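You operate a simulated robot arm through the tools that you are given. There is no shell and no other tool.

Carry out the task below with a simulated robot arm. There is one attempt and no reset: what you move stays moved.

TASK
Lock the frame's lid down and lay the orange strap roll on it.
Fine: swing both blue levers over the lid; the rolls are in the table's drawer; shut it again.

Only the result counts: the job must be done as asked and must still hold three seconds after the hand-in. Knocking over, shifting, dropping, spilling or breaking anything else fails it. Lids that push on must go on centred and level and be pressed home; caps that screw on are set level and turned clockwise until they are tight.

THE ROBOT
A 6-joint arm with a two-finger parallel gripper, fixed in place. Base frame: the origin is at the foot of the arm, x ahead of it, y to its left, z up. Readings come in mm, degrees, newtons and seconds.
With the tool pointing down near the work surface it reaches from about 300 to 700 mm from the base axis. Its first joint turns from -166.0 to 166.0 degrees. Payload 4.1 kg.
Tool frame: the origin (TCP) lies between the finger pads and is the grasp point; the fingertips stand 23 mm ahead of it; z points along the fingers, y is the line along which they close. Largest opening 94 mm; finger width 38, thickness 10; the body of the gripper, 54 by 96 mm, starts 39 mm behind the TCP.
Orientation is that of the tool frame in the base frame, as [roll, pitch, yaw] about the fixed x, y, z axes, in that order (R = Rz(yaw) Ry(pitch) Rx(roll)). With the fingers straight down and closing along the base's y, the tool's x points along the base's -x, its y along +y and its z along -z.

THE INTERFACE
- The arm moves only by the tool arm_command. Its argument "motion" is a list of rows, each a list of 7 numbers: the shift along the tool's x, y, z in units of 20 mm (1.0 is 20 mm), then the turn, a rotation vector about the tool's x, y, z in units of 5 degrees (1.0 is 5 degrees), then the finger opening in cm, from 0 to 9.4. In form: [[dx, dy, dz, ax, ay, az, hand], ...]. A call has 1 to 20 rows; each row shifts and turns the commanded pose from where the row before left it, along the tool's axes as they then stand. A call with a number of a shift or a turn outside -1 to 1 is refused whole. A row lasts 0.2 s, in which the tool goes at most 50 mm and 8.6 degrees; a call with a longer step from one row to the next is refused whole, and so is a gripper value outside its range. A pose out of reach is approached as far as the arm can. The call stops where the force on the tool passes 40 N (or 10 N more than at its start, if that is more) or the arm is blocked; 0.2 s more then pass. The fingers move at their own pace (about 45 mm/s each) and stop on an object; they squeeze with about 32 N. The grip force told is the motor's: it shows also when the fingers shut on nothing. Time passes only in rows, and 0.2 s behind the last, so rows that do not move let the fingers close. It gives the time, the measured TCP pose, the force on the tool (base axes), the opening and the grip force at its end, in the units of the frame above (readings bear some noise), with the torque about the TCP (base axes, N m) and any sound that the robot's microphone picked up.
- Cameras (640 x 400 px; columns grow to the right, rows downward): "scene" is fixed at [219.9, 500.6, 1645.3]; the picture's right is [-0.99, -0.17, 0.00], its down [-0.10, 0.56, -0.82] and it looks along [0.14, -0.81, -0.57] (base axes); focal length 332 px, centre (320, 200). "wrist" rides on the gripper at [86, 16, -75] in the tool frame; the picture's right is [-0.18, 0.98, 0.00], its down [-0.58, -0.11, -0.81] and it looks along [-0.79, -0.15, 0.59] (tool axes); focal length 243 px, centre (320, 200).
- grab_frame(camera): a new picture of that camera. It takes no simulated time.
- move_column(by): slides the trunk up (or, below 0, down) by that many mm; the arm rides with it, the base frame stays. It gives what a move gives, with no picture.
- point_at(camera, pixels): for up to 12 pixels [column, row] of the newest picture of that camera ("zoom" is the newest enlarged one), the place [x, y, z] in the base frame of the surface seen there, good to about 2 mm. It takes no simulated time.
- zoom(camera, box): a new picture of the part [left, top, right, bottom] of that camera's present view, enlarged. It takes no simulated time.
- hand_in(): hands the job in; it is judged then, once.

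Unless the task says otherwise, let go and move clear before handing in.

The tools are called as a command line: name --pt "numbers of a row" for each row, then --argument value for the rest, lists and objects as JSON in quotes. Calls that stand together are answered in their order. arm_command: Moves the arm, as the interface text tells. Its arguments: {"type":"object","properties":{"motion":{"type":"array","items":{"type":"array","items":{"type":"number"}}}},"required":["motion"]} The other tools are called the same way: move_column (by) slides the trunk up or down; grab_frame (camera) takes a picture; point_at (camera, pixels) gives the place of the surface under pixels of a picture; zoom (camera, box) takes an enlarged picture of a part of a camera's view; hand_in () hands the job in.

At the start:

```text
time_s: 0.0
tool_pos: [211.4, -277.3, 1325.0]
ee_rot: [-179.9, 0.0, -180.0]
force: [-0.5, -1.5, 0.4]
ft_torque: [0.01, 0.01, -0.02]
gripper_width: 93.8
grip_force: 0.0
trunk travel left (down, up): [-525.0, 65.0]
```

scene: 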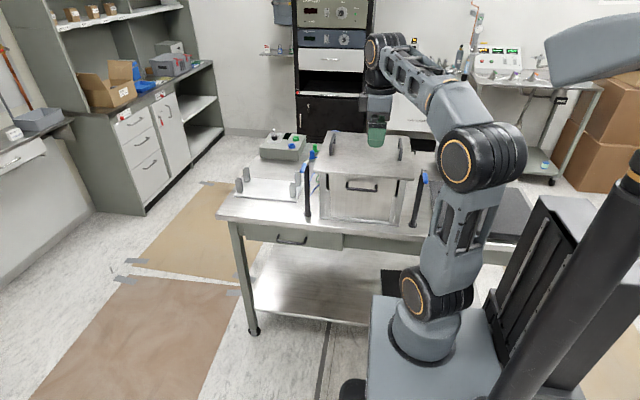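
wrist: 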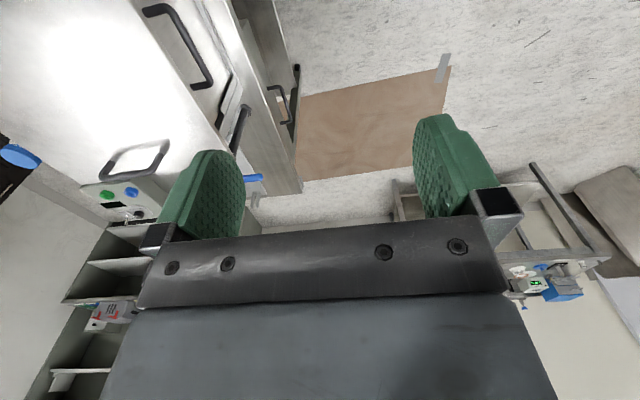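

The first scene picture shows a table with a box/frame with a lid (about pixel 365,160), blue-tipped levers (about 307,170 and 423,180), and a drawer with a handle at (290,240). I will zoom in for detail before moving.

zoom --camera "scene" --box '[210, 110, 450, 260]'

grab_frame --camera "wrist"

```text
2.67 times, centred on (330, 185) of scene
```

zoom: 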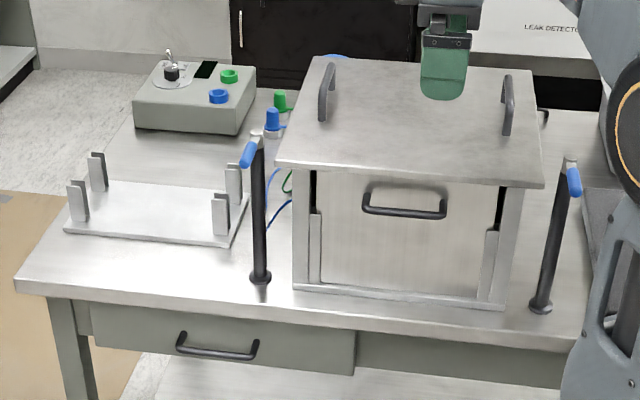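

```text
taken
```

wrist: 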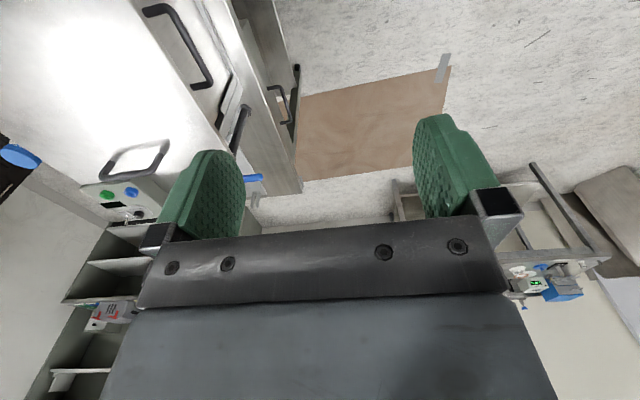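

The zoom shows the lid with two handles (325,90 and 507,105), two black posts with blue lever tips (zoom 248,153 and 573,182), and the drawer handle (217,348). I'll measure those points.

point_at --camera "zoom" --pixels '[[246, 155], [258, 133], [260, 280], [575, 182], [570, 162], [542, 305], [278, 162], [543, 186], [515, 75], [318, 58], [217, 352], [182, 340]]'

point_at --camera "zoom" --pixels '[[255, 350], [95, 320], [354, 345], [354, 372], [20, 285], [560, 340], [326, 75], [506, 90], [400, 120], [405, 212], [150, 215], [270, 120]]'

zoom --camera "scene" --box '[280, 150, 344, 190]'

```text
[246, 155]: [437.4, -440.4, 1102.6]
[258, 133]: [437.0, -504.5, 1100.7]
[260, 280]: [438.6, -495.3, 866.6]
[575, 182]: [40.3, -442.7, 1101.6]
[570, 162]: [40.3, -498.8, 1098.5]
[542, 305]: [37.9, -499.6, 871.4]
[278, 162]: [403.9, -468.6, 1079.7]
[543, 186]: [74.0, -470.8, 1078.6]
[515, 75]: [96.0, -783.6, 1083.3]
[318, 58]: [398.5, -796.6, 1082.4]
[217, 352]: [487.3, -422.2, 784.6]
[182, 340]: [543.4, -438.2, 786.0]
```

```text
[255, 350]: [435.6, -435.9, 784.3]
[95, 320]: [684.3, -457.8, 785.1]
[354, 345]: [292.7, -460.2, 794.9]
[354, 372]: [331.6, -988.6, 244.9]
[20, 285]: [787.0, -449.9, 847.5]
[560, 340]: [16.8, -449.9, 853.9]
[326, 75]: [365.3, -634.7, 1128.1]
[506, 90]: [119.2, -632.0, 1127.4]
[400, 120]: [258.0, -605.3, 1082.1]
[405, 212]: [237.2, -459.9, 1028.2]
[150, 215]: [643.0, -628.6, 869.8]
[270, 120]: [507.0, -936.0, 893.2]
```

```text
10.00 times, centred on (312, 170) of scene
```

zoom: 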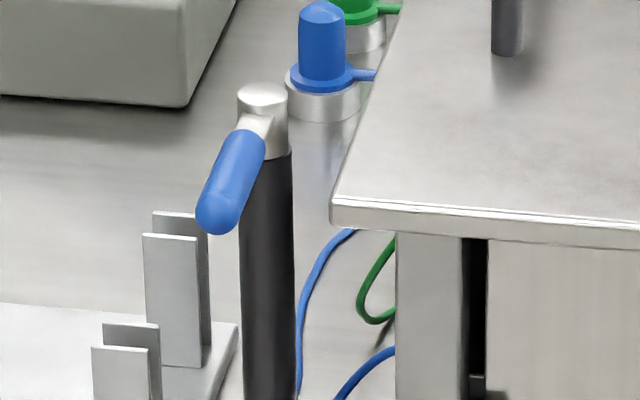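

The levers run along +y from pivots at about (438,-505,1100) and (40,-500,1100). The lid top is at z≈1082 and the drawer handle is at about (490,-425,785). Next I'll look at the second lever up close and measure both levers more finely, along with the arm itself.

point_at --camera "zoom" --pixels '[[213, 215], [240, 150], [262, 92], [262, 125], [285, 110], [265, 300], [335, 210], [380, 20], [322, 10], [335, 225], [175, 260], [230, 180]]'

point_at --camera "scene" --pixels '[[420, 340], [425, 305], [415, 297], [455, 160], [377, 50], [376, 125], [350, 330], [388, 280], [460, 205], [520, 215], [240, 265], [330, 270]]'

zoom --camera "scene" --box '[392, 155, 456, 195]'

```text
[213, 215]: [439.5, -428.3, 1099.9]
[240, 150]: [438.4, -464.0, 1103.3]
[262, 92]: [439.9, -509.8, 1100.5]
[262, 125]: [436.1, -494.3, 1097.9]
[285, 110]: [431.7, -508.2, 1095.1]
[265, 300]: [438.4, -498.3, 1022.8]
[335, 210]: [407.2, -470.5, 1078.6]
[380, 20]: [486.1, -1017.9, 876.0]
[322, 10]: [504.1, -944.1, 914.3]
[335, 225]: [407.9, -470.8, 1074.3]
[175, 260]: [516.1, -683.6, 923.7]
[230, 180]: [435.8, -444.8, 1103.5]
```

```text
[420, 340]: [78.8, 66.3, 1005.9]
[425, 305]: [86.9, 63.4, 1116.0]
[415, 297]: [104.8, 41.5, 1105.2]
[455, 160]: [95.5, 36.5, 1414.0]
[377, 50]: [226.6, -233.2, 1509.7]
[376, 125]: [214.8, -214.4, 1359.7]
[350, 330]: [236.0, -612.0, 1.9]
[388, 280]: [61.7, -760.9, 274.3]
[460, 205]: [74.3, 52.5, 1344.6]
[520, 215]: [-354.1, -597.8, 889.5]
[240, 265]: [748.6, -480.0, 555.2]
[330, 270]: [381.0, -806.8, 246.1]
```

```text
10.00 times, centred on (424, 175) of scene
```

zoom: 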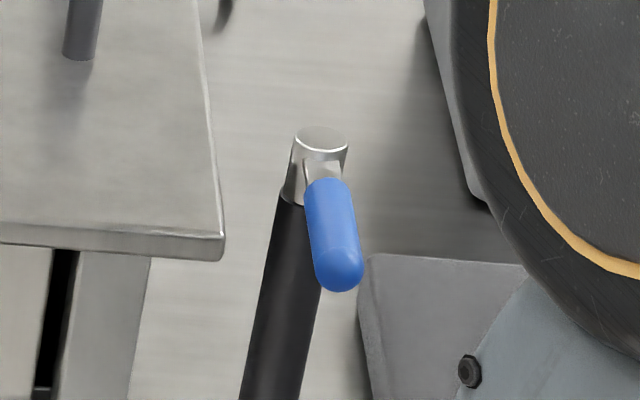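

The levers are about 16 mm thick: the axis is at z≈1095, the tip at y≈-427 and the pivot at y≈-508, and each must swing about its post onto the lid. First I'll turn the tool so its fingers straddle the left lever (tool x toward +Y) while staying at a safe height.

arm_command --pt "0 0 0 0 0 1 4.5" --pt "0 0 0 0 0 1 4.5" --pt "0 0 0 0 0 1 4.5" --pt "0 0 0 0 0 1 4.5" --pt "0 0 0 0 0 1 4.5" --pt "0 0 0 0 0 1 4.5" --pt "0 0 0 0 0 1 4.5" --pt "0 0 0 0 0 1 4.5" --pt "0 0 0 0 0 1 4.5" --pt "0 0 0 0 0 1 4.5" --pt "0 0 0 0 0 1 4.5" --pt "0 0 0 0 0 1 4.5" --pt "0 0 0 0 0 1 4.5" --pt "0 0 0 0 0 1 4.5" --pt "0 0 0 0 0 1 4.5" --pt "0 0 0 0 0 1 4.5" --pt "0 0 0 0 0 1 4.5" --pt "0 0 0 0 0 1 4.5"

```text
time_s: 3.8
tool_pos: [211.1, -276.6, 1325.4]
ee_rot: [180.0, -0.1, 89.9]
force: [-1.0, 0.1, -0.3]
ft_torque: [-0.02, -0.02, 0.0]
gripper_width: 45.0
grip_force: 0.0
trunk travel left (down, up): [-525.0, 65.0]
```

The tool is now turned (yaw 90°), so tool x is along +Y and tool y along +X. I'll move it to a point above the left lever at (438,-450,1180).

arm_command --pt "-0.7225 0.9455 0.6055 0 0 0 4.5" --pt "-0.7225 0.9455 0.6055 0 0 0 4.5" --pt "-0.7225 0.9455 0.6055 0 0 0 4.5" --pt "-0.7225 0.9455 0.6055 0 0 0 4.5" --pt "-0.7225 0.9455 0.6055 0 0 0 4.5" --pt "-0.7225 0.9455 0.6055 0 0 0 4.5" --pt "-0.7225 0.9455 0.6055 0 0 0 4.5" --pt "-0.7225 0.9455 0.6055 0 0 0 4.5" --pt "-0.7225 0.9455 0.6055 0 0 0 4.5" --pt "-0.7225 0.9455 0.6055 0 0 0 4.5" --pt "-0.7225 0.9455 0.6055 0 0 0 4.5" --pt "-0.7225 0.9455 0.6055 0 0 0 4.5" --pt "0 0 0 0 0 0 4.5"

grab_frame --camera "wrist"

grab_frame --camera "scene"

```text
time_s: 6.6
tool_pos: [436.8, -450.2, 1180.5]
ee_rot: [180.0, 0.0, 90.0]
force: [0.3, 0.8, 0.3]
ft_torque: [-0.02, 0.01, -0.01]
gripper_width: 45.1
grip_force: 0.0
trunk travel left (down, up): [-525.0, 65.0]
```

```text
taken
```

wrist: 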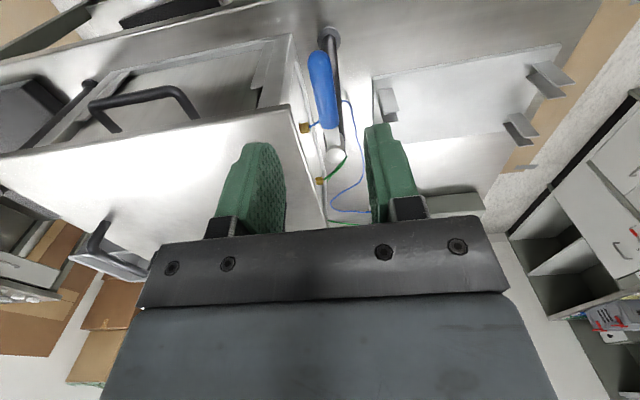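

```text
taken
```

scene: 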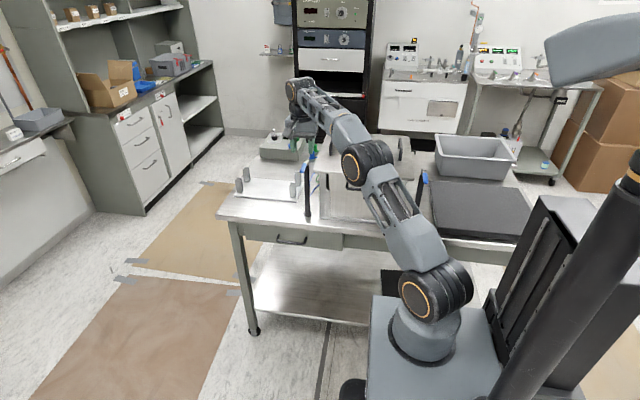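

The upside-down wrist view shows the blue lever (320,90) between the two green fingers, with the hub at about (335,155). I'll check its position, then descend.

point_at --camera "wrist" --pixels '[[318, 55], [322, 90], [328, 125], [335, 157], [306, 90], [334, 100], [290, 108], [290, 60], [300, 200], [250, 120]]'

zoom --camera "wrist" --box '[240, 20, 400, 180]'

```text
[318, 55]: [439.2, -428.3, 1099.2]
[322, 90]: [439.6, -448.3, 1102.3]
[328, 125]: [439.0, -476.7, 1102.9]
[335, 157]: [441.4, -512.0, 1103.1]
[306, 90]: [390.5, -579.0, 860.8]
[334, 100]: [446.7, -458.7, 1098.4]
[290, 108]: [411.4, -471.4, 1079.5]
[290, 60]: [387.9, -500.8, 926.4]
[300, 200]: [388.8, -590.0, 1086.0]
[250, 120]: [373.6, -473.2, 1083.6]
```

```text
2.50 times, centred on (320, 100) of wrist
```

zoom: 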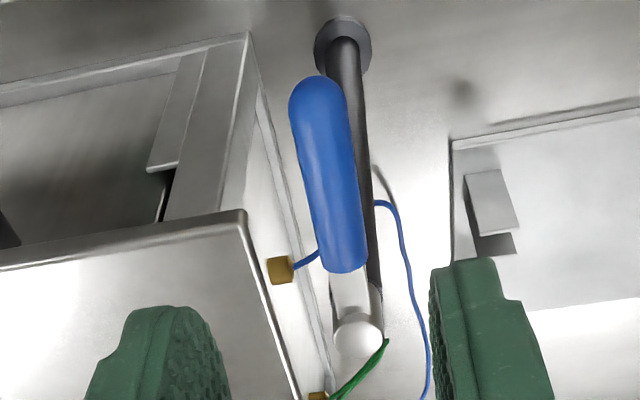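

The lever axis is at x≈439.5, its top at z≈1103 and the lid top at ≈1083. I'll lower the tool to TCP z≈1112, which puts the fingertips at ≈1089, straddling the lever.

arm_command --pt "0 0.125 0.7 0 0 0 4.5" --pt "0 0 0.7 0 0 0 4.5" --pt "0 0 0.7 0 0 0 4.5" --pt "0 0 0.6 0 0 0 4.5" --pt "0 0 0.4 0 0 0 4.5" --pt "0 0 0.32 0 0 0 4.5" --pt "0 0 0 0 0 0 4.5"

zoom --camera "scene" --box '[270, 120, 366, 180]'

grab_frame --camera "wrist"

```text
time_s: 8.2
tool_pos: [439.8, -449.6, 1111.3]
ee_rot: [180.0, 0.0, 90.0]
force: [0.2, 0.4, 0.7]
ft_torque: [0.01, 0.02, 0.02]
gripper_width: 45.1
grip_force: 0.1
trunk travel left (down, up): [-525.0, 65.0]
```

```text
6.67 times, centred on (318, 150) of scene
```

zoom: 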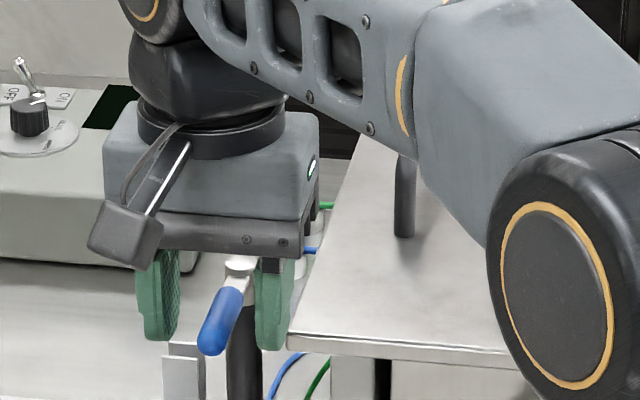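

```text
taken
```

wrist: 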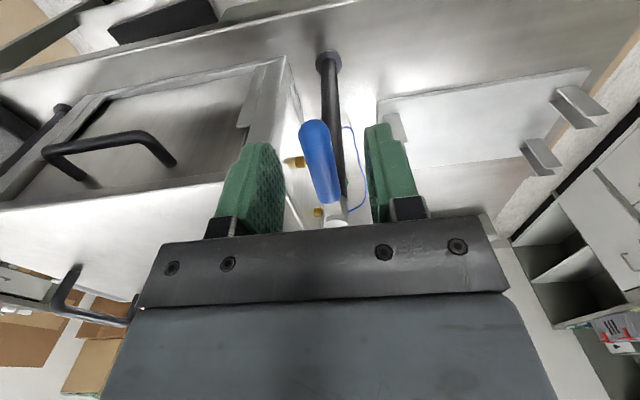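

The fingers straddle the blue lever, at about (230,320) in the zoom. I'll narrow the opening to 26 mm and swing the lever counter-clockwise about its post, halfway first.

arm_command --pt "0 0 0 0 0 0 2.6" --pt "0 0 0 0 0 0 2.6" --pt "-0.0114 -0.2615 0 0 0 -1 2.6" --pt "-0.0114 -0.2615 0 0 0 -1 2.6" --pt "-0.0114 -0.2615 0 0 0 -1 2.6" --pt "-0.0114 -0.2615 0 0 0 -1 2.6" --pt "-0.0114 -0.2615 0 0 0 -1 2.6" --pt "-0.0114 -0.2615 0 0 0 -1 2.6" --pt "-0.0114 -0.2615 0 0 0 -1 2.6" --pt "-0.0114 -0.2615 0 0 0 -1 2.6" --pt "-0.0114 -0.2615 0 0 0 -1 2.6"

zoom --camera "scene" --box '[270, 120, 366, 180]'

grab_frame --camera "wrist"

```text
time_s: 10.6
tool_pos: [398.1, -468.7, 1113.0]
ee_rot: [179.9, 0.1, 135.0]
force: [-0.3, -0.9, 0.3]
ft_torque: [0.0, -0.02, 0.02]
gripper_width: 26.0
grip_force: 0.2
trunk travel left (down, up): [-525.0, 65.0]
```

```text
6.67 times, centred on (318, 150) of scene
```

zoom: 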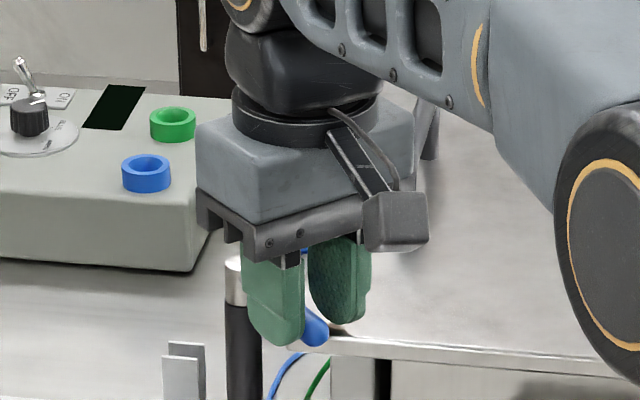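

```text
taken
```

wrist: 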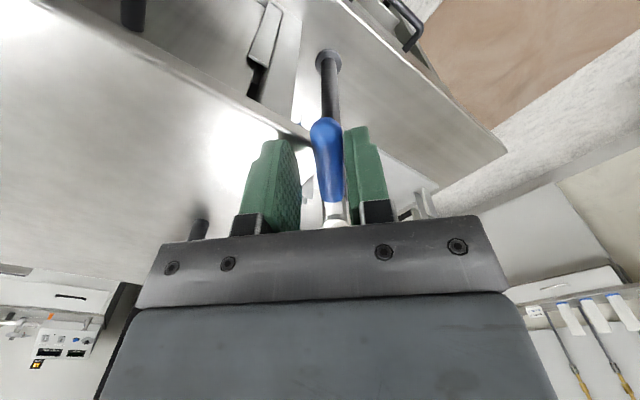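

The lever follows with almost no force, and it still lies between the fingers at wrist pixel (325,150). I'll continue through the remaining 45°.

arm_command --pt "-0.0114 -0.2615 0 0 0 -1 2.6" --pt "-0.0114 -0.2615 0 0 0 -1 2.6" --pt "-0.0114 -0.2615 0 0 0 -1 2.6" --pt "-0.0114 -0.2615 0 0 0 -1 2.6" --pt "-0.0114 -0.2615 0 0 0 -1 2.6" --pt "-0.0114 -0.2615 0 0 0 -1 2.6" --pt "-0.0114 -0.2615 0 0 0 -1 2.6" --pt "-0.0114 -0.2615 0 0 0 -1 2.6" --pt "-0.0114 -0.2615 0 0 0 -1 2.6"

zoom --camera "scene" --box '[270, 120, 366, 180]'

grab_frame --camera "wrist"

```text
time_s: 12.6
tool_pos: [379.8, -510.0, 1111.6]
ee_rot: [180.0, 0.0, -179.8]
force: [0.5, -0.4, 1.3]
ft_torque: [-0.02, -0.01, -0.04]
gripper_width: 26.1
grip_force: 0.4
trunk travel left (down, up): [-525.0, 65.0]
```

```text
6.67 times, centred on (318, 150) of scene
```

zoom: 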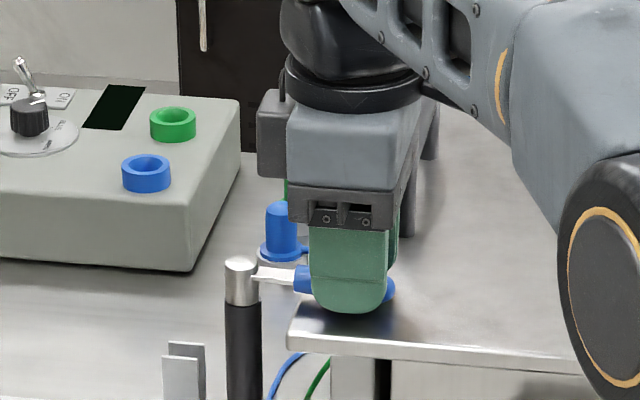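

```text
taken
```

wrist: 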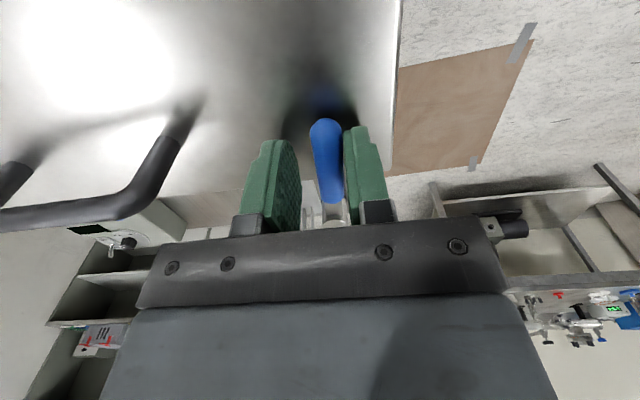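

The lever now lies over the lid, lagging a few degrees behind the tool. I'll push a little further to bring it fully square or onto its stop.

arm_command --pt "-0.006 -0.157 0 0 0 -0.6 2.6" --pt "-0.006 -0.157 0 0 0 -0.6 2.6" --pt "0 0 0 0 0 0 2.6"

grab_frame --camera "wrist"

```text
time_s: 13.4
tool_pos: [378.9, -514.6, 1111.2]
ee_rot: [180.0, 0.1, -174.0]
force: [-1.2, 3.8, -1.3]
ft_torque: [0.04, -0.02, -0.07]
gripper_width: 27.9
grip_force: 2.6
trunk travel left (down, up): [-525.0, 65.0]
```

```text
taken
```

wrist: 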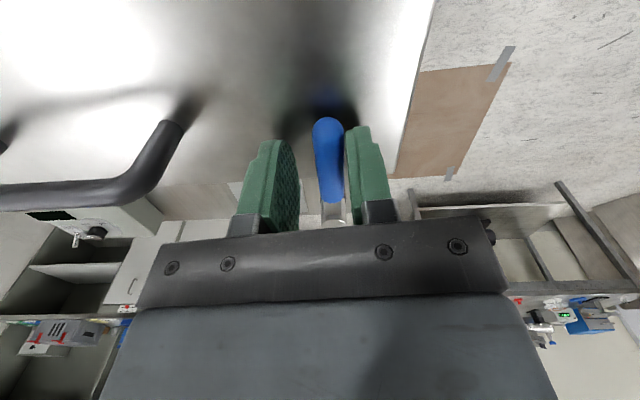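

The reading (+3.8 N in y, fingers forced from 26 to 28 mm) shows that the lever has reached its stop over the lid. I'll open the fingers, lift straight off, and turn the tool back toward yaw 90° for the other lever.

arm_command --pt "0 0 0 0 0 0 4.5" --pt "0 0 0 0 0 0 4.5" --pt "0 0 -1 0 0 0 4.5" --pt "0 0 -1 0 0 0 4.5" --pt "0 0 -1 0 0 0 4.5" --pt "0 0 -1 0 0 0 4.5" --pt "0 0 0 0 0 1 4.5" --pt "0 0 0 0 0 1 4.5" --pt "0 0 0 0 0 1 4.5" --pt "0 0 0 0 0 1 4.5" --pt "0 0 0 0 0 1 4.5" --pt "0 0 0 0 0 1 4.5" --pt "0 0 0 0 0 1 4.5" --pt "0 0 0 0 0 1 4.5" --pt "0 0 0 0 0 1 4.5" --pt "0 0 0 0 0 1 4.5" --pt "0 0 0 0 0 1 4.5" --pt "0 0 0 0 0 1 4.5" --pt "0 0 0 0 0 1 4.5" --pt "0 0 0 0 0 1 4.5"

arm_command --pt "0 0 0 0 0 1 4.5" --pt "0 0 0 0 0 1 4.5" --pt "0 0 0 0 0 1 4.5" --pt "0 0 0 0 0 1 4.5" --pt "0 0 0 0 0 1 4.5" --pt "0 0 0 0 0 0.2 4.5"

grab_frame --camera "scene"

grab_frame --camera "wrist"

```text
time_s: 17.6
tool_pos: [372.8, -503.9, 1187.3]
ee_rot: [179.9, 0.0, 115.9]
force: [0.1, -0.7, 0.9]
ft_torque: [0.0, 0.01, 0.02]
gripper_width: 44.7
grip_force: 0.1
out of reach, approached as far as the arm can: row 5, 6
trunk travel left (down, up): [-525.0, 65.0]
```

```text
time_s: 19.0
tool_pos: [373.7, -503.8, 1186.6]
ee_rot: [-180.0, 0.0, 89.9]
force: [0.7, 0.0, -1.0]
ft_torque: [0.04, 0.02, -0.01]
gripper_width: 45.1
grip_force: 0.0
trunk travel left (down, up): [-525.0, 65.0]
```

```text
taken
```

scene: 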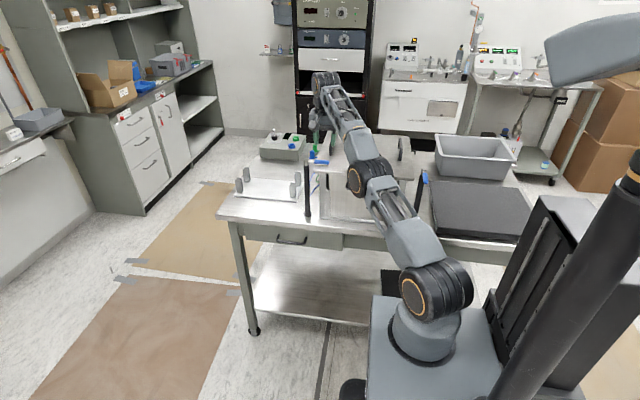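

```text
taken
```

wrist: 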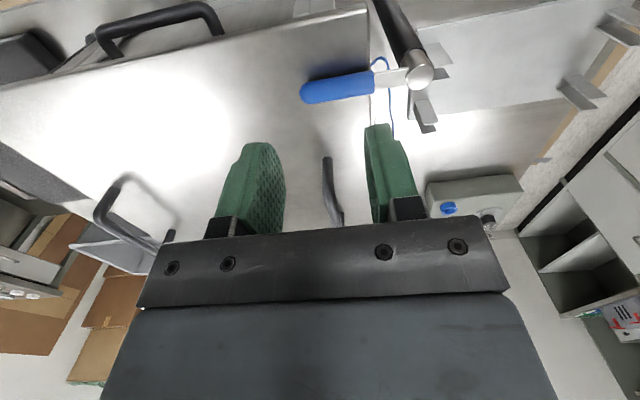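

The left lever now lies across the lid edge (wrist pixels 300–375, 85). I'll measure its direction and the right lever's place before going there.

point_at --camera "wrist" --pixels '[[308, 92], [340, 88], [370, 83], [418, 76], [335, 125], [200, 120]]'

zoom --camera "scene" --box '[392, 155, 456, 195]'

point_at --camera "zoom" --pixels '[[338, 270], [330, 220], [325, 190], [320, 135], [345, 250], [210, 240]]'

```text
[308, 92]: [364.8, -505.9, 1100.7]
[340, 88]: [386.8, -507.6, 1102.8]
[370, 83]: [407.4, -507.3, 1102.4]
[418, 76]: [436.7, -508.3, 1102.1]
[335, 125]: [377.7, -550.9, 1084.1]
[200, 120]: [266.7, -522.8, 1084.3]
```

```text
10.00 times, centred on (424, 175) of scene
```

zoom: 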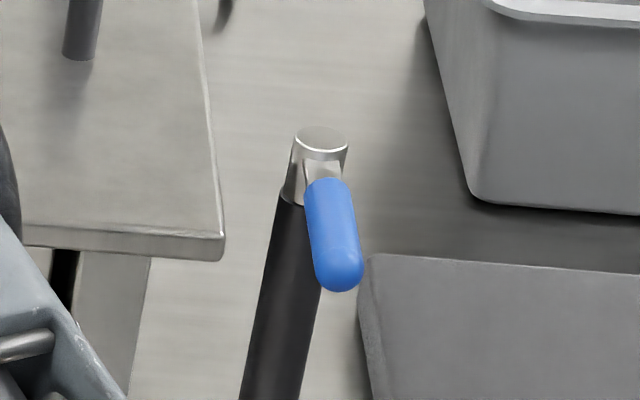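

```text
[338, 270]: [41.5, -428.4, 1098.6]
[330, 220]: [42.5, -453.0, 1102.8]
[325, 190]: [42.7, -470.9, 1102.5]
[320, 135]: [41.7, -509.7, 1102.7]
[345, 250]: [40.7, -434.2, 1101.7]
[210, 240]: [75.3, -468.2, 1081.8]
```

The left lever points straight along -X over the lid. The right lever's axis is at x≈42, with its pivot at y≈-508. I'll move to a point above it at (42,-450,1180).

arm_command --pt "0.15 -0.9214 0.018 0 0 0 4.5" --pt "0.15 -0.9214 0.018 0 0 0 4.5" --pt "0.15 -0.9214 0.018 0 0 0 4.5" --pt "0.15 -0.9214 0.018 0 0 0 4.5" --pt "0.15 -0.9214 0.018 0 0 0 4.5" --pt "0.15 -0.9214 0.018 0 0 0 4.5" --pt "0.15 -0.9214 0.018 0 0 0 4.5" --pt "0.15 -0.9214 0.018 0 0 0 4.5" --pt "0.15 -0.9214 0.018 0 0 0 4.5" --pt "0.15 -0.9214 0.018 0 0 0 4.5" --pt "0.15 -0.9214 0.018 0 0 0 4.5" --pt "0.15 -0.9214 0.018 0 0 0 4.5" --pt "0.15 -0.9214 0.018 0 0 0 4.5" --pt "0.15 -0.9214 0.018 0 0 0 4.5" --pt "0.15 -0.9214 0.018 0 0 0 4.5" --pt "0.15 -0.9214 0.018 0 0 0 4.5" --pt "0.15 -0.9214 0.018 0 0 0 4.5" --pt "0.15 -0.9214 0.018 0 0 0 4.5" --pt "0 0 0 0 0 0 4.5"

grab_frame --camera "wrist"

grab_frame --camera "scene"

```text
time_s: 23.0
tool_pos: [373.5, -504.1, 1186.8]
ee_rot: [179.9, 0.0, 90.0]
force: [0.1, 0.0, 0.0]
ft_torque: [0.0, -0.02, 0.02]
gripper_width: 45.2
grip_force: 0.1
out of reach, approached as far as the arm can: row 1, 2, 3, 4, 5, 6, 7, 8, 9, 10, 11, 12, 13, 14, 15, 16, 17, 18
trunk travel left (down, up): [-525.0, 65.0]
```

```text
taken
```

wrist: 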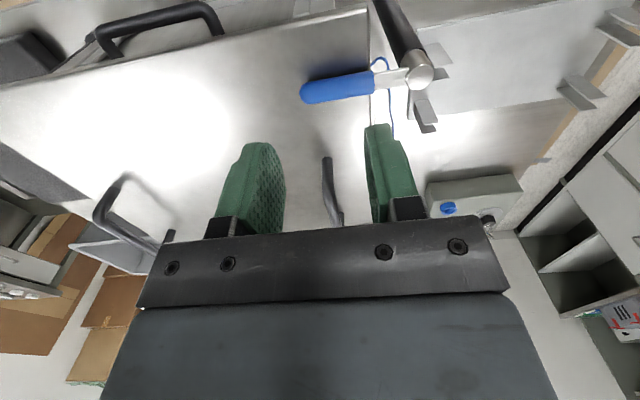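

```text
taken
```

scene: 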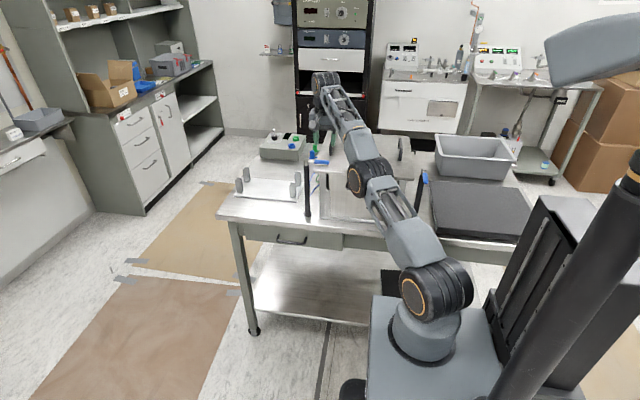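

The arm did not move: every row was reported out of reach, so it seems stuck at the stretched limit of its reach. I'll try a short inward move toward the base axis.

arm_command --pt "0.8 -0.6 0 0 0 0 4.5" --pt "0.8 -0.6 0 0 0 0 4.5"

```text
time_s: 23.6
tool_pos: [373.5, -504.5, 1187.3]
ee_rot: [-180.0, 0.1, 89.9]
force: [0.1, -0.2, 0.0]
ft_torque: [0.0, 0.01, -0.01]
gripper_width: 45.0
grip_force: 0.1
out of reach, approached as far as the arm can: row 1, 2
trunk travel left (down, up): [-525.0, 65.0]
```

Still stuck going inward. I'll try a small move down, since that direction came from a reachable pose.

arm_command --pt "0 0 0.5 0 0 0 4.5" --pt "0 0 0.5 0 0 0 4.5"

```text
time_s: 24.2
tool_pos: [374.8, -505.4, 1178.0]
ee_rot: [180.0, 0.0, 90.0]
force: [0.0, 0.0, 0.2]
ft_torque: [-0.02, -0.04, 0.0]
gripper_width: 45.2
grip_force: 0.1
out of reach, approached as far as the arm can: row 2
trunk travel left (down, up): [-525.0, 65.0]
```

One row down worked (z 1187→1178). I'll keep descending with slightly inward steps to fold the elbow out of the stretched pose.

arm_command --pt "0.2 -0.15 0.4 0 0 0 4.5" --pt "0.2 -0.15 0.4 0 0 0 4.5" --pt "0.2 -0.15 0.4 0 0 0 4.5"

```text
time_s: 25.0
tool_pos: [375.7, -505.0, 1177.0]
ee_rot: [180.0, 0.0, 90.0]
force: [0.2, -0.3, 0.3]
ft_torque: [-0.05, 0.0, 0.01]
gripper_width: 45.0
grip_force: 0.1
out of reach, approached as far as the arm can: row 1, 2, 3
trunk travel left (down, up): [-525.0, 65.0]
```

Still at the limit. I'll try one larger step down and inward.

arm_command --pt "0.8 -0.6 1 0 0 0 4.5"

zoom --camera "scene" --box '[280, 50, 520, 350]'

```text
time_s: 25.4
tool_pos: [375.3, -506.9, 1176.9]
ee_rot: [-180.0, 0.1, 90.0]
force: [0.9, 0.9, 0.0]
ft_torque: [-0.01, -0.02, 0.01]
gripper_width: 45.0
grip_force: 0.0
out of reach, approached as far as the arm can: row 1
trunk travel left (down, up): [-525.0, 65.0]
```

```text
1.33 times, centred on (400, 200) of scene
```

zoom: 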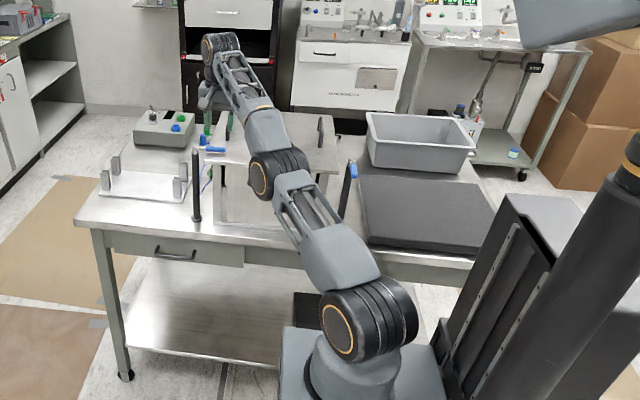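

The zoom shows the upper arm and forearm almost in a straight line, so even a small inward shift needs a big elbow turn. I'll retreat with very small, growing inward steps.

arm_command --pt "0.008 -0.006 0 0 0 0 4.5" --pt "0.008 -0.006 0 0 0 0 4.5" --pt "0.016 -0.012 0 0 0 0 4.5" --pt "0.016 -0.012 0 0 0 0 4.5" --pt "0.024 -0.018 0 0 0 0 4.5" --pt "0.024 -0.018 0 0 0 0 4.5" --pt "0.04 -0.03 0 0 0 0 4.5" --pt "0.04 -0.03 0 0 0 0 4.5"

```text
time_s: 27.2
tool_pos: [373.0, -505.9, 1177.8]
ee_rot: [180.0, 0.0, 90.1]
force: [-0.1, -1.0, 0.0]
ft_torque: [0.01, 0.02, 0.0]
gripper_width: 44.7
grip_force: 0.0
out of reach, approached as far as the arm can: row 8
trunk travel left (down, up): [-525.0, 65.0]
```

Tiny steps work: only row 8 was refused. I'll continue with small inward steps, growing slowly.

arm_command --pt "0.008 -0.006 0 0 0 0 4.5" --pt "0.008 -0.006 0 0 0 0 4.5" --pt "0.012 -0.009 0 0 0 0 4.5" --pt "0.012 -0.009 0 0 0 0 4.5" --pt "0.016 -0.012 0 0 0 0 4.5" --pt "0.016 -0.012 0 0 0 0 4.5" --pt "0.016 -0.012 0 0 0 0 4.5" --pt "0.02 -0.015 0 0 0 0 4.5" --pt "0.02 -0.015 0 0 0 0 4.5" --pt "0.024 -0.018 0 0 0 0 4.5" --pt "0.024 -0.018 0 0 0 0 4.5" --pt "0.032 -0.024 0 0 0 0 4.5" --pt "0.032 -0.024 0 0 0 0 4.5" --pt "0.04 -0.03 0 0 0 0 4.5" --pt "0.04 -0.03 0 0 0 0 4.5" --pt "0.06 -0.045 0 0 0 0 4.5" --pt "0.06 -0.045 0 0 0 0 4.5" --pt "0.08 -0.06 0 0 0 0 4.5" --pt "0.08 -0.06 0 0 0 0 4.5" --pt "0.1 -0.075 0 0 0 0 4.5"

```text
time_s: 31.4
tool_pos: [373.4, -504.5, 1179.9]
ee_rot: [180.0, 0.0, 90.0]
force: [0.6, -0.2, -0.1]
ft_torque: [0.01, -0.01, 0.0]
gripper_width: 45.1
grip_force: 0.0
out of reach, approached as far as the arm can: row 10, 15, 18, 20
trunk travel left (down, up): [-525.0, 65.0]
```

The arm is sliding along its reach boundary. I'll retrace the way it came, mostly down and slightly outward toward (379,-515,1111), where it moved freely. That path stays clear of the left lever, which lies at y≈-507 and z≤1103.

arm_command --pt "-0.03 0.02 0.25 0 0 0 4.5" --pt "-0.03 0.02 0.25 0 0 0 4.5" --pt "-0.03 0.02 0.25 0 0 0 4.5" --pt "-0.03 0.02 0.25 0 0 0 4.5"

```text
time_s: 32.4
tool_pos: [377.9, -512.0, 1163.0]
ee_rot: [-179.9, -0.1, 90.0]
force: [-0.2, 0.0, -1.0]
ft_torque: [-0.01, 0.02, 0.01]
gripper_width: 45.1
grip_force: 0.1
out of reach, approached as far as the arm can: row 3
trunk travel left (down, up): [-525.0, 65.0]
```

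It moved down to z≈1163 and is freeing up. I'll go down a bit further with a small inward part, staying above the lever (TCP ≥1135 keeps the tips above 1112).

arm_command --pt "0 0 0.2 0 0 0 4.5" --pt "0.01 -0.0075 0.2 0 0 0 4.5" --pt "0.02 -0.015 0.2 0 0 0 4.5" --pt "0.03 -0.0225 0.2 0 0 0 4.5" --pt "0.04 -0.03 0.2 0 0 0 4.5"

```text
time_s: 33.6
tool_pos: [380.7, -518.1, 1147.6]
ee_rot: [-179.9, 0.0, 89.9]
force: [-0.3, 0.3, -0.1]
ft_torque: [-0.01, 0.01, 0.01]
gripper_width: 44.8
grip_force: 0.0
out of reach, approached as far as the arm can: row 2, 4
trunk travel left (down, up): [-525.0, 65.0]
```

Rows alternate between reached and not reached, so the elbow may be sitting on the wrong side of straight. I'll measure the arm's joints in the scene to see how it is bent.

zoom --camera "scene" --box '[280, 50, 520, 350]'

point_at --camera "zoom" --pixels '[[337, 328], [261, 180], [207, 48], [340, 240], [310, 200], [290, 200], [260, 125], [245, 105], [370, 300], [285, 160], [230, 60], [215, 75]]'

```text
1.33 times, centred on (400, 200) of scene
```

zoom: 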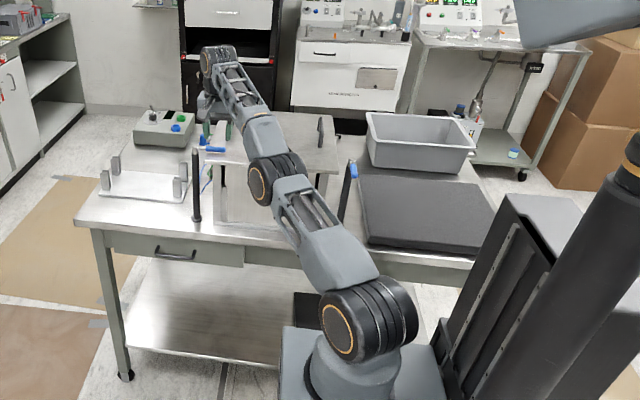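

```text
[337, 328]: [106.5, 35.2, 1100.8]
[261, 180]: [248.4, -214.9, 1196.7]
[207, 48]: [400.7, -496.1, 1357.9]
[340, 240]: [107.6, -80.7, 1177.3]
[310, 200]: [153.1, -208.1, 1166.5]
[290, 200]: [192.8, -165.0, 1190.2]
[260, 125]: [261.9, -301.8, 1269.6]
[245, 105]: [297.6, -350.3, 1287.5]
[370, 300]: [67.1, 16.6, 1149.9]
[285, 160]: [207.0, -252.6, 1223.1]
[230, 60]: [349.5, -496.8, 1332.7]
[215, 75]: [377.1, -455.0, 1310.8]
```

Shoulder to elbow rises at about 18° and elbow to wrist at about 27°, so the elbow has flipped slightly below straight and must be brought back up. I'll first swing the whole arm about the base by 20° into free space in front of the table, using only joint 1.

arm_command --pt "0.68 0.8925 0 0 0 -0.4 4.5" --pt "0.68 0.8925 0 0 0 -0.4 4.5" --pt "0.68 0.8925 0 0 0 -0.4 4.5" --pt "0.68 0.8925 0 0 0 -0.4 4.5" --pt "0.68 0.8925 0 0 0 -0.4 4.5" --pt "0.68 0.8925 0 0 0 -0.4 4.5" --pt "0.68 0.8925 0 0 0 -0.4 4.5" --pt "0.68 0.8925 0 0 0 -0.4 4.5" --pt "0.68 0.8925 0 0 0 -0.4 4.5" --pt "0.68 0.8925 0 0 0 -0.4 4.5"

```text
time_s: 35.8
tool_pos: [543.2, -364.8, 1151.6]
ee_rot: [-179.9, -0.1, 110.0]
force: [0.0, 0.3, -0.6]
ft_torque: [0.0, 0.0, -0.03]
gripper_width: 45.0
grip_force: 0.1
out of reach, approached as far as the arm can: row 1, 4, 6, 9
trunk travel left (down, up): [-525.0, 65.0]
```

The arm is now in free space at (543,-365,1152). I'll press outward and down along the reach boundary, so the elbow straightens and then bends to the upper side.

arm_command --pt "-0.322 0.237 0.9 0 0 0 4.5" --pt "-0.322 0.237 0.9 0 0 0 4.5" --pt "-0.322 0.237 0.9 0 0 0 4.5" --pt "-0.322 0.237 0.9 0 0 0 4.5" --pt "-0.322 0.237 0.9 0 0 0 4.5" --pt "-0.322 0.237 0.9 0 0 0 4.5"

zoom --camera "scene" --box '[240, 50, 480, 350]'

```text
time_s: 37.2
tool_pos: [573.2, -385.0, 1039.6]
ee_rot: [-179.9, -0.1, 110.0]
force: [0.1, -0.4, -0.3]
ft_torque: [0.02, 0.01, 0.01]
gripper_width: 45.0
grip_force: 0.0
out of reach, approached as far as the arm can: row 4, 5
trunk travel left (down, up): [-525.0, 65.0]
```

```text
1.33 times, centred on (360, 200) of scene
```

zoom: 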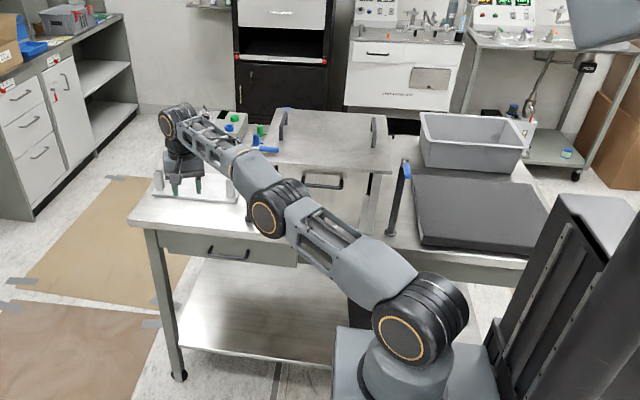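

The arm moved down to z≈1040. I'll measure the joint discs again to see how the elbow is bent.

point_at --camera "zoom" --pixels '[[400, 338], [266, 219], [168, 126], [262, 150], [196, 190], [172, 190]]'

```text
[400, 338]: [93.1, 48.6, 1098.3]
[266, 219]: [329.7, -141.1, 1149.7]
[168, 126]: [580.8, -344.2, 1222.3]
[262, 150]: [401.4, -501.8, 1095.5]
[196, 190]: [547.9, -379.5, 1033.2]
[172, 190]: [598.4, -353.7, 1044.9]
```

The elbow is now only about 3° on the wrong side, down from 8°. I'll continue down and outward to push it past straight.

arm_command --pt "-0.2 0.147 0.9 0 0 0 4.5" --pt "-0.2 0.147 0.9 0 0 0 4.5" --pt "-0.2 0.147 0.9 0 0 0 4.5" --pt "-0.16 0.118 0.9 0 0 0 4.5" --pt "-0.16 0.118 0.9 0 0 0 4.5" --pt "-0.12 0.09 0.9 0 0 0 4.5"

zoom --camera "scene" --box '[240, 50, 480, 350]'

point_at --camera "zoom" --pixels '[[400, 338], [266, 225], [168, 140]]'

```text
time_s: 38.6
tool_pos: [583.5, -390.1, 931.2]
ee_rot: [179.9, 0.0, 110.0]
force: [-1.1, -0.5, 0.0]
ft_torque: [-0.02, -0.03, 0.03]
gripper_width: 45.1
grip_force: 0.1
out of reach, approached as far as the arm can: row 1, 3, 6
trunk travel left (down, up): [-525.0, 65.0]
```

```text
1.33 times, centred on (360, 200) of scene
```

zoom: 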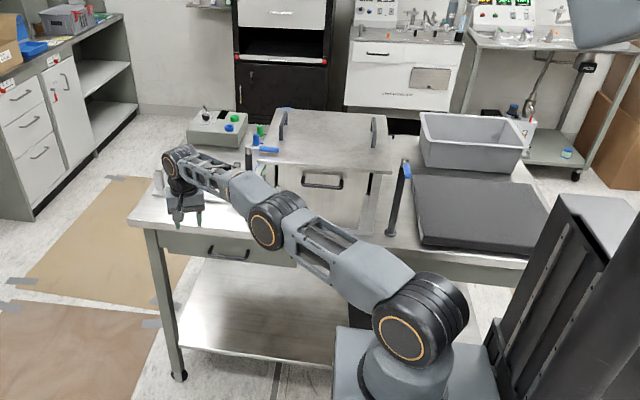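

```text
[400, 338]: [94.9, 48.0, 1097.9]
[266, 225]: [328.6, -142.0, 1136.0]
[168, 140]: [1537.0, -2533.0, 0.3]
```

The wrist disc is nearer (168,163) in this picture, so I'll re-measure it.

point_at --camera "zoom" --pixels '[[264, 228], [169, 163], [400, 338], [210, 188]]'

```text
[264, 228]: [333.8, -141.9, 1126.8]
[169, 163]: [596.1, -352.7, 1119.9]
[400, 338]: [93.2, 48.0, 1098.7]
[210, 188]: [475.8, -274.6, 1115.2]
```

Now the upper arm rises 5° and the forearm falls 1°, so the elbow is on the correct upper side. I'll move inward with growing steps to fold it properly.

arm_command --pt "0.04 -0.03 0 0 0 0 4.5" --pt "0.06 -0.045 0 0 0 0 4.5" --pt "0.08 -0.06 0 0 0 0 4.5" --pt "0.12 -0.09 0 0 0 0 4.5" --pt "0.2 -0.15 0 0 0 0 4.5" --pt "0.3 -0.22 0 0 0 0 4.5" --pt "0.4 -0.3 0 0 0 0 4.5" --pt "0.5 -0.37 0 0 0 0 4.5" --pt "0.5 -0.37 0 0 0 0 4.5" --pt "0.5 -0.37 0 0 0 0 4.5"

grab_frame --camera "scene"

```text
time_s: 40.8
tool_pos: [528.1, -351.9, 931.8]
ee_rot: [180.0, 0.0, 110.0]
force: [0.0, -0.8, 0.5]
ft_torque: [0.0, 0.01, -0.02]
gripper_width: 44.9
grip_force: 0.1
trunk travel left (down, up): [-525.0, 65.0]
```

```text
taken
```

scene: 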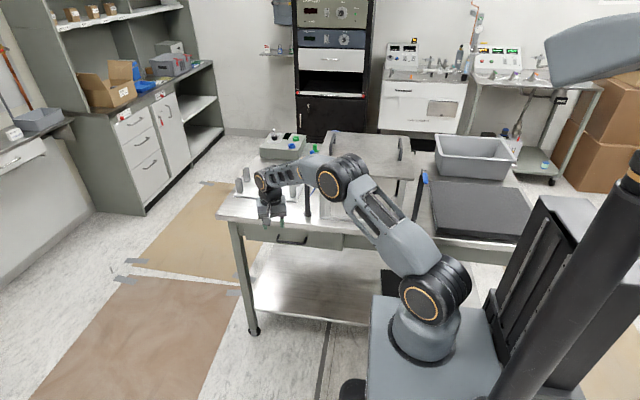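

The elbow is folded upward again and the arm is free. Near-full reach at this height must be avoided from now on. I'll lift and draw inward to about r=500 at z≈1180, then turn back to yaw 90°.

arm_command --pt "0.3886 -0.2854 -0.893 0 0 0 4.5" --pt "0.3886 -0.2854 -0.893 0 0 0 4.5" --pt "0.3886 -0.2854 -0.893 0 0 0 4.5" --pt "0.3886 -0.2854 -0.893 0 0 0 4.5" --pt "0.3886 -0.2854 -0.893 0 0 0 4.5" --pt "0.3886 -0.2854 -0.893 0 0 0 4.5" --pt "0.3886 -0.2854 -0.893 0 0 0 4.5" --pt "0.3886 -0.2854 -0.893 0 0 0 4.5" --pt "0.3886 -0.2854 -0.893 0 0 0 4.5" --pt "0.3886 -0.2854 -0.893 0 0 0 4.5" --pt "0.3886 -0.2854 -0.893 0 0 0 4.5" --pt "0.3886 -0.2854 -0.893 0 0 0 4.5" --pt "0.3886 -0.2854 -0.893 0 0 0 4.5" --pt "0.3886 -0.2854 -0.893 0 0 0 4.5" --pt "0 0 0 0 0 1 4.5" --pt "0 0 0 0 0 1 4.5" --pt "0 0 0 0 0 1 4.5" --pt "0 0 0 0 0 1 4.5"

```text
time_s: 44.6
tool_pos: [415.5, -278.4, 1181.0]
ee_rot: [-180.0, 0.0, 89.9]
force: [0.4, -0.5, 0.4]
ft_torque: [-0.01, 0.0, 0.02]
gripper_width: 44.9
grip_force: 0.1
trunk travel left (down, up): [-525.0, 65.0]
```

No rows were refused; the tool is at (415,-278,1181) with yaw 90°. I'll now travel to the point above the right lever.

arm_command --pt "-0.429 -0.934 0 0 0 0 4.5" --pt "-0.429 -0.934 0 0 0 0 4.5" --pt "-0.429 -0.934 0 0 0 0 4.5" --pt "-0.429 -0.934 0 0 0 0 4.5" --pt "-0.429 -0.934 0 0 0 0 4.5" --pt "-0.429 -0.934 0 0 0 0 4.5" --pt "-0.429 -0.934 0 0 0 0 4.5" --pt "-0.429 -0.934 0 0 0 0 4.5" --pt "-0.429 -0.934 0 0 0 0 4.5" --pt "-0.429 -0.934 0 0 0 0 4.5" --pt "-0.429 -0.934 0 0 0 0 4.5" --pt "-0.429 -0.934 0 0 0 0 4.5" --pt "-0.429 -0.934 0 0 0 0 4.5" --pt "-0.429 -0.934 0 0 0 0 4.5" --pt "-0.429 -0.934 0 0 0 0 4.5" --pt "-0.429 -0.934 0 0 0 0 4.5" --pt "-0.429 -0.934 0 0 0 0 4.5" --pt "-0.429 -0.934 0 0 0 0 4.5" --pt "-0.429 -0.934 0 0 0 0 4.5" --pt "-0.429 -0.934 0 0 0 0 4.5"

grab_frame --camera "wrist"

grab_frame --camera "scene"

```text
time_s: 48.8
tool_pos: [41.3, -450.0, 1179.8]
ee_rot: [-179.9, 0.0, 89.9]
force: [-0.7, -0.1, -0.5]
ft_torque: [-0.01, 0.03, -0.02]
gripper_width: 45.2
grip_force: 0.0
trunk travel left (down, up): [-525.0, 65.0]
```

```text
taken
```

wrist: 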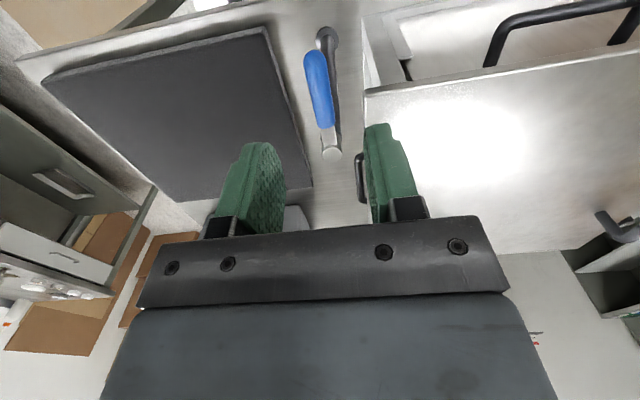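

```text
taken
```

scene: 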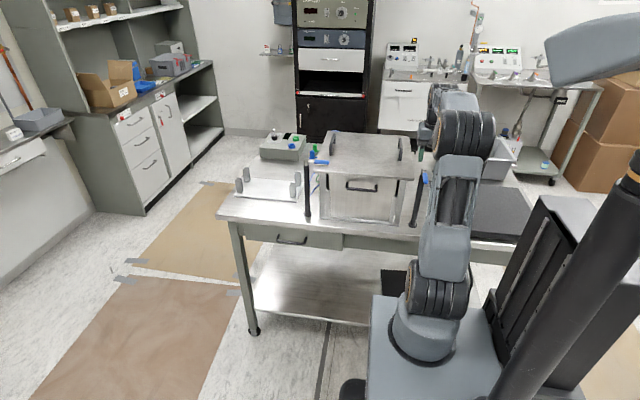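

The right lever sits between the fingers at wrist pixel (320,90), as the left one did. I'll descend to z≈1112, close to 26 mm, and swing it clockwise the first 45°.

arm_command --pt "0 0.02 0.7 0 0 0 4.5" --pt "0 0 0.7 0 0 0 4.5" --pt "0 0 0.7 0 0 0 4.5" --pt "0 0 0.6 0 0 0 4.5" --pt "0 0 0.4 0 0 0 4.5" --pt "0 0 0.3 0 0 0 4.5" --pt "0 0 0 0 0 0 2.6" --pt "0 0 0 0 0 0 2.6" --pt "-0.0114 0.2615 0 0 0 1 2.6" --pt "-0.0114 0.2615 0 0 0 1 2.6" --pt "-0.0114 0.2615 0 0 0 1 2.6" --pt "-0.0114 0.2615 0 0 0 1 2.6" --pt "-0.0114 0.2615 0 0 0 1 2.6" --pt "-0.0114 0.2615 0 0 0 1 2.6" --pt "-0.0114 0.2615 0 0 0 1 2.6" --pt "-0.0114 0.2615 0 0 0 1 2.6" --pt "-0.0114 0.2615 0 0 0 1 2.6"

grab_frame --camera "wrist"

zoom --camera "scene" --box '[376, 130, 472, 190]'

```text
time_s: 52.4
tool_pos: [82.7, -466.7, 1114.8]
ee_rot: [180.0, 0.0, 44.9]
force: [-0.7, -0.3, 0.8]
ft_torque: [0.02, 0.0, -0.01]
gripper_width: 26.2
grip_force: 0.0
trunk travel left (down, up): [-525.0, 65.0]
```

```text
taken
```

wrist: 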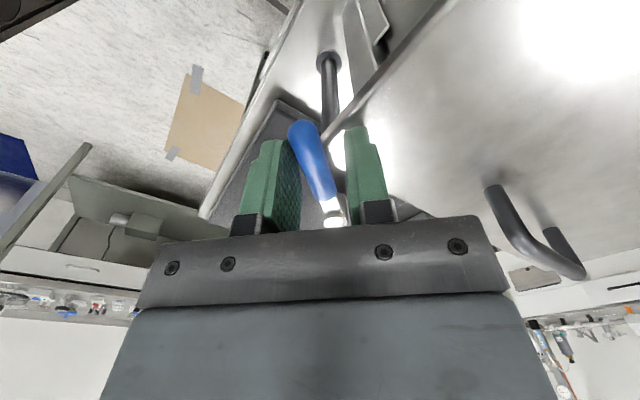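

```text
6.67 times, centred on (424, 160) of scene
```

zoom: 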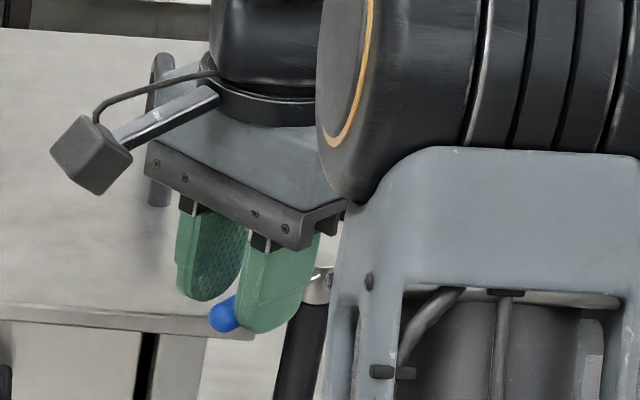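

The lever follows between the fingers (wrist pixel 310,150). I'll continue the remaining 45° plus a few degrees to reach its stop.

arm_command --pt "-0.0114 0.2615 0.1 0 0 1 2.6" --pt "-0.0114 0.2615 0 0 0 1 2.6" --pt "-0.0114 0.2615 0 0 0 1 2.6" --pt "-0.0114 0.2615 0 0 0 1 2.6" --pt "-0.0114 0.2615 0 0 0 1 2.6" --pt "-0.0114 0.2615 0 0 0 1 2.6" --pt "-0.0114 0.2615 0 0 0 1 2.6" --pt "-0.0114 0.2615 0 0 0 1 2.6" --pt "-0.0114 0.2615 0 0 0 1 2.6" --pt "-0.006 0.157 0 0 0 0.6 2.6" --pt "-0.006 0.157 0 0 0 0.6 2.6" --pt "0 0 0 0 0 0 2.6"

grab_frame --camera "wrist"

zoom --camera "scene" --box '[376, 130, 472, 190]'

```text
time_s: 55.0
tool_pos: [100.8, -515.5, 1111.6]
ee_rot: [180.0, 0.1, -6.0]
force: [-0.9, 3.4, -0.6]
ft_torque: [0.01, 0.03, 0.04]
gripper_width: 27.5
grip_force: 2.0
trunk travel left (down, up): [-525.0, 65.0]
```

```text
taken
```

wrist: 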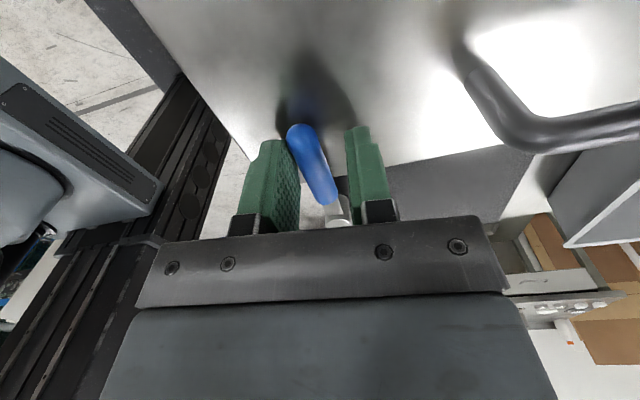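

```text
6.67 times, centred on (424, 160) of scene
```

zoom: 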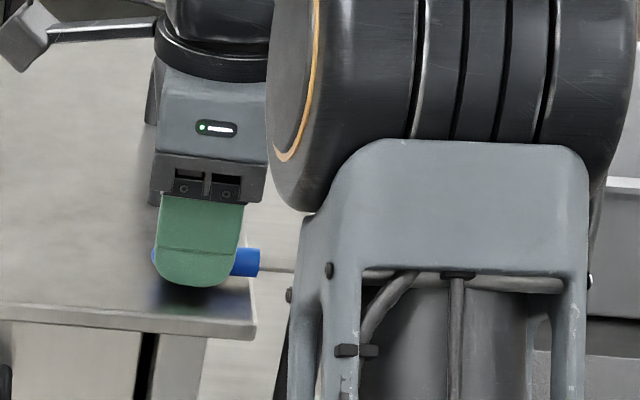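

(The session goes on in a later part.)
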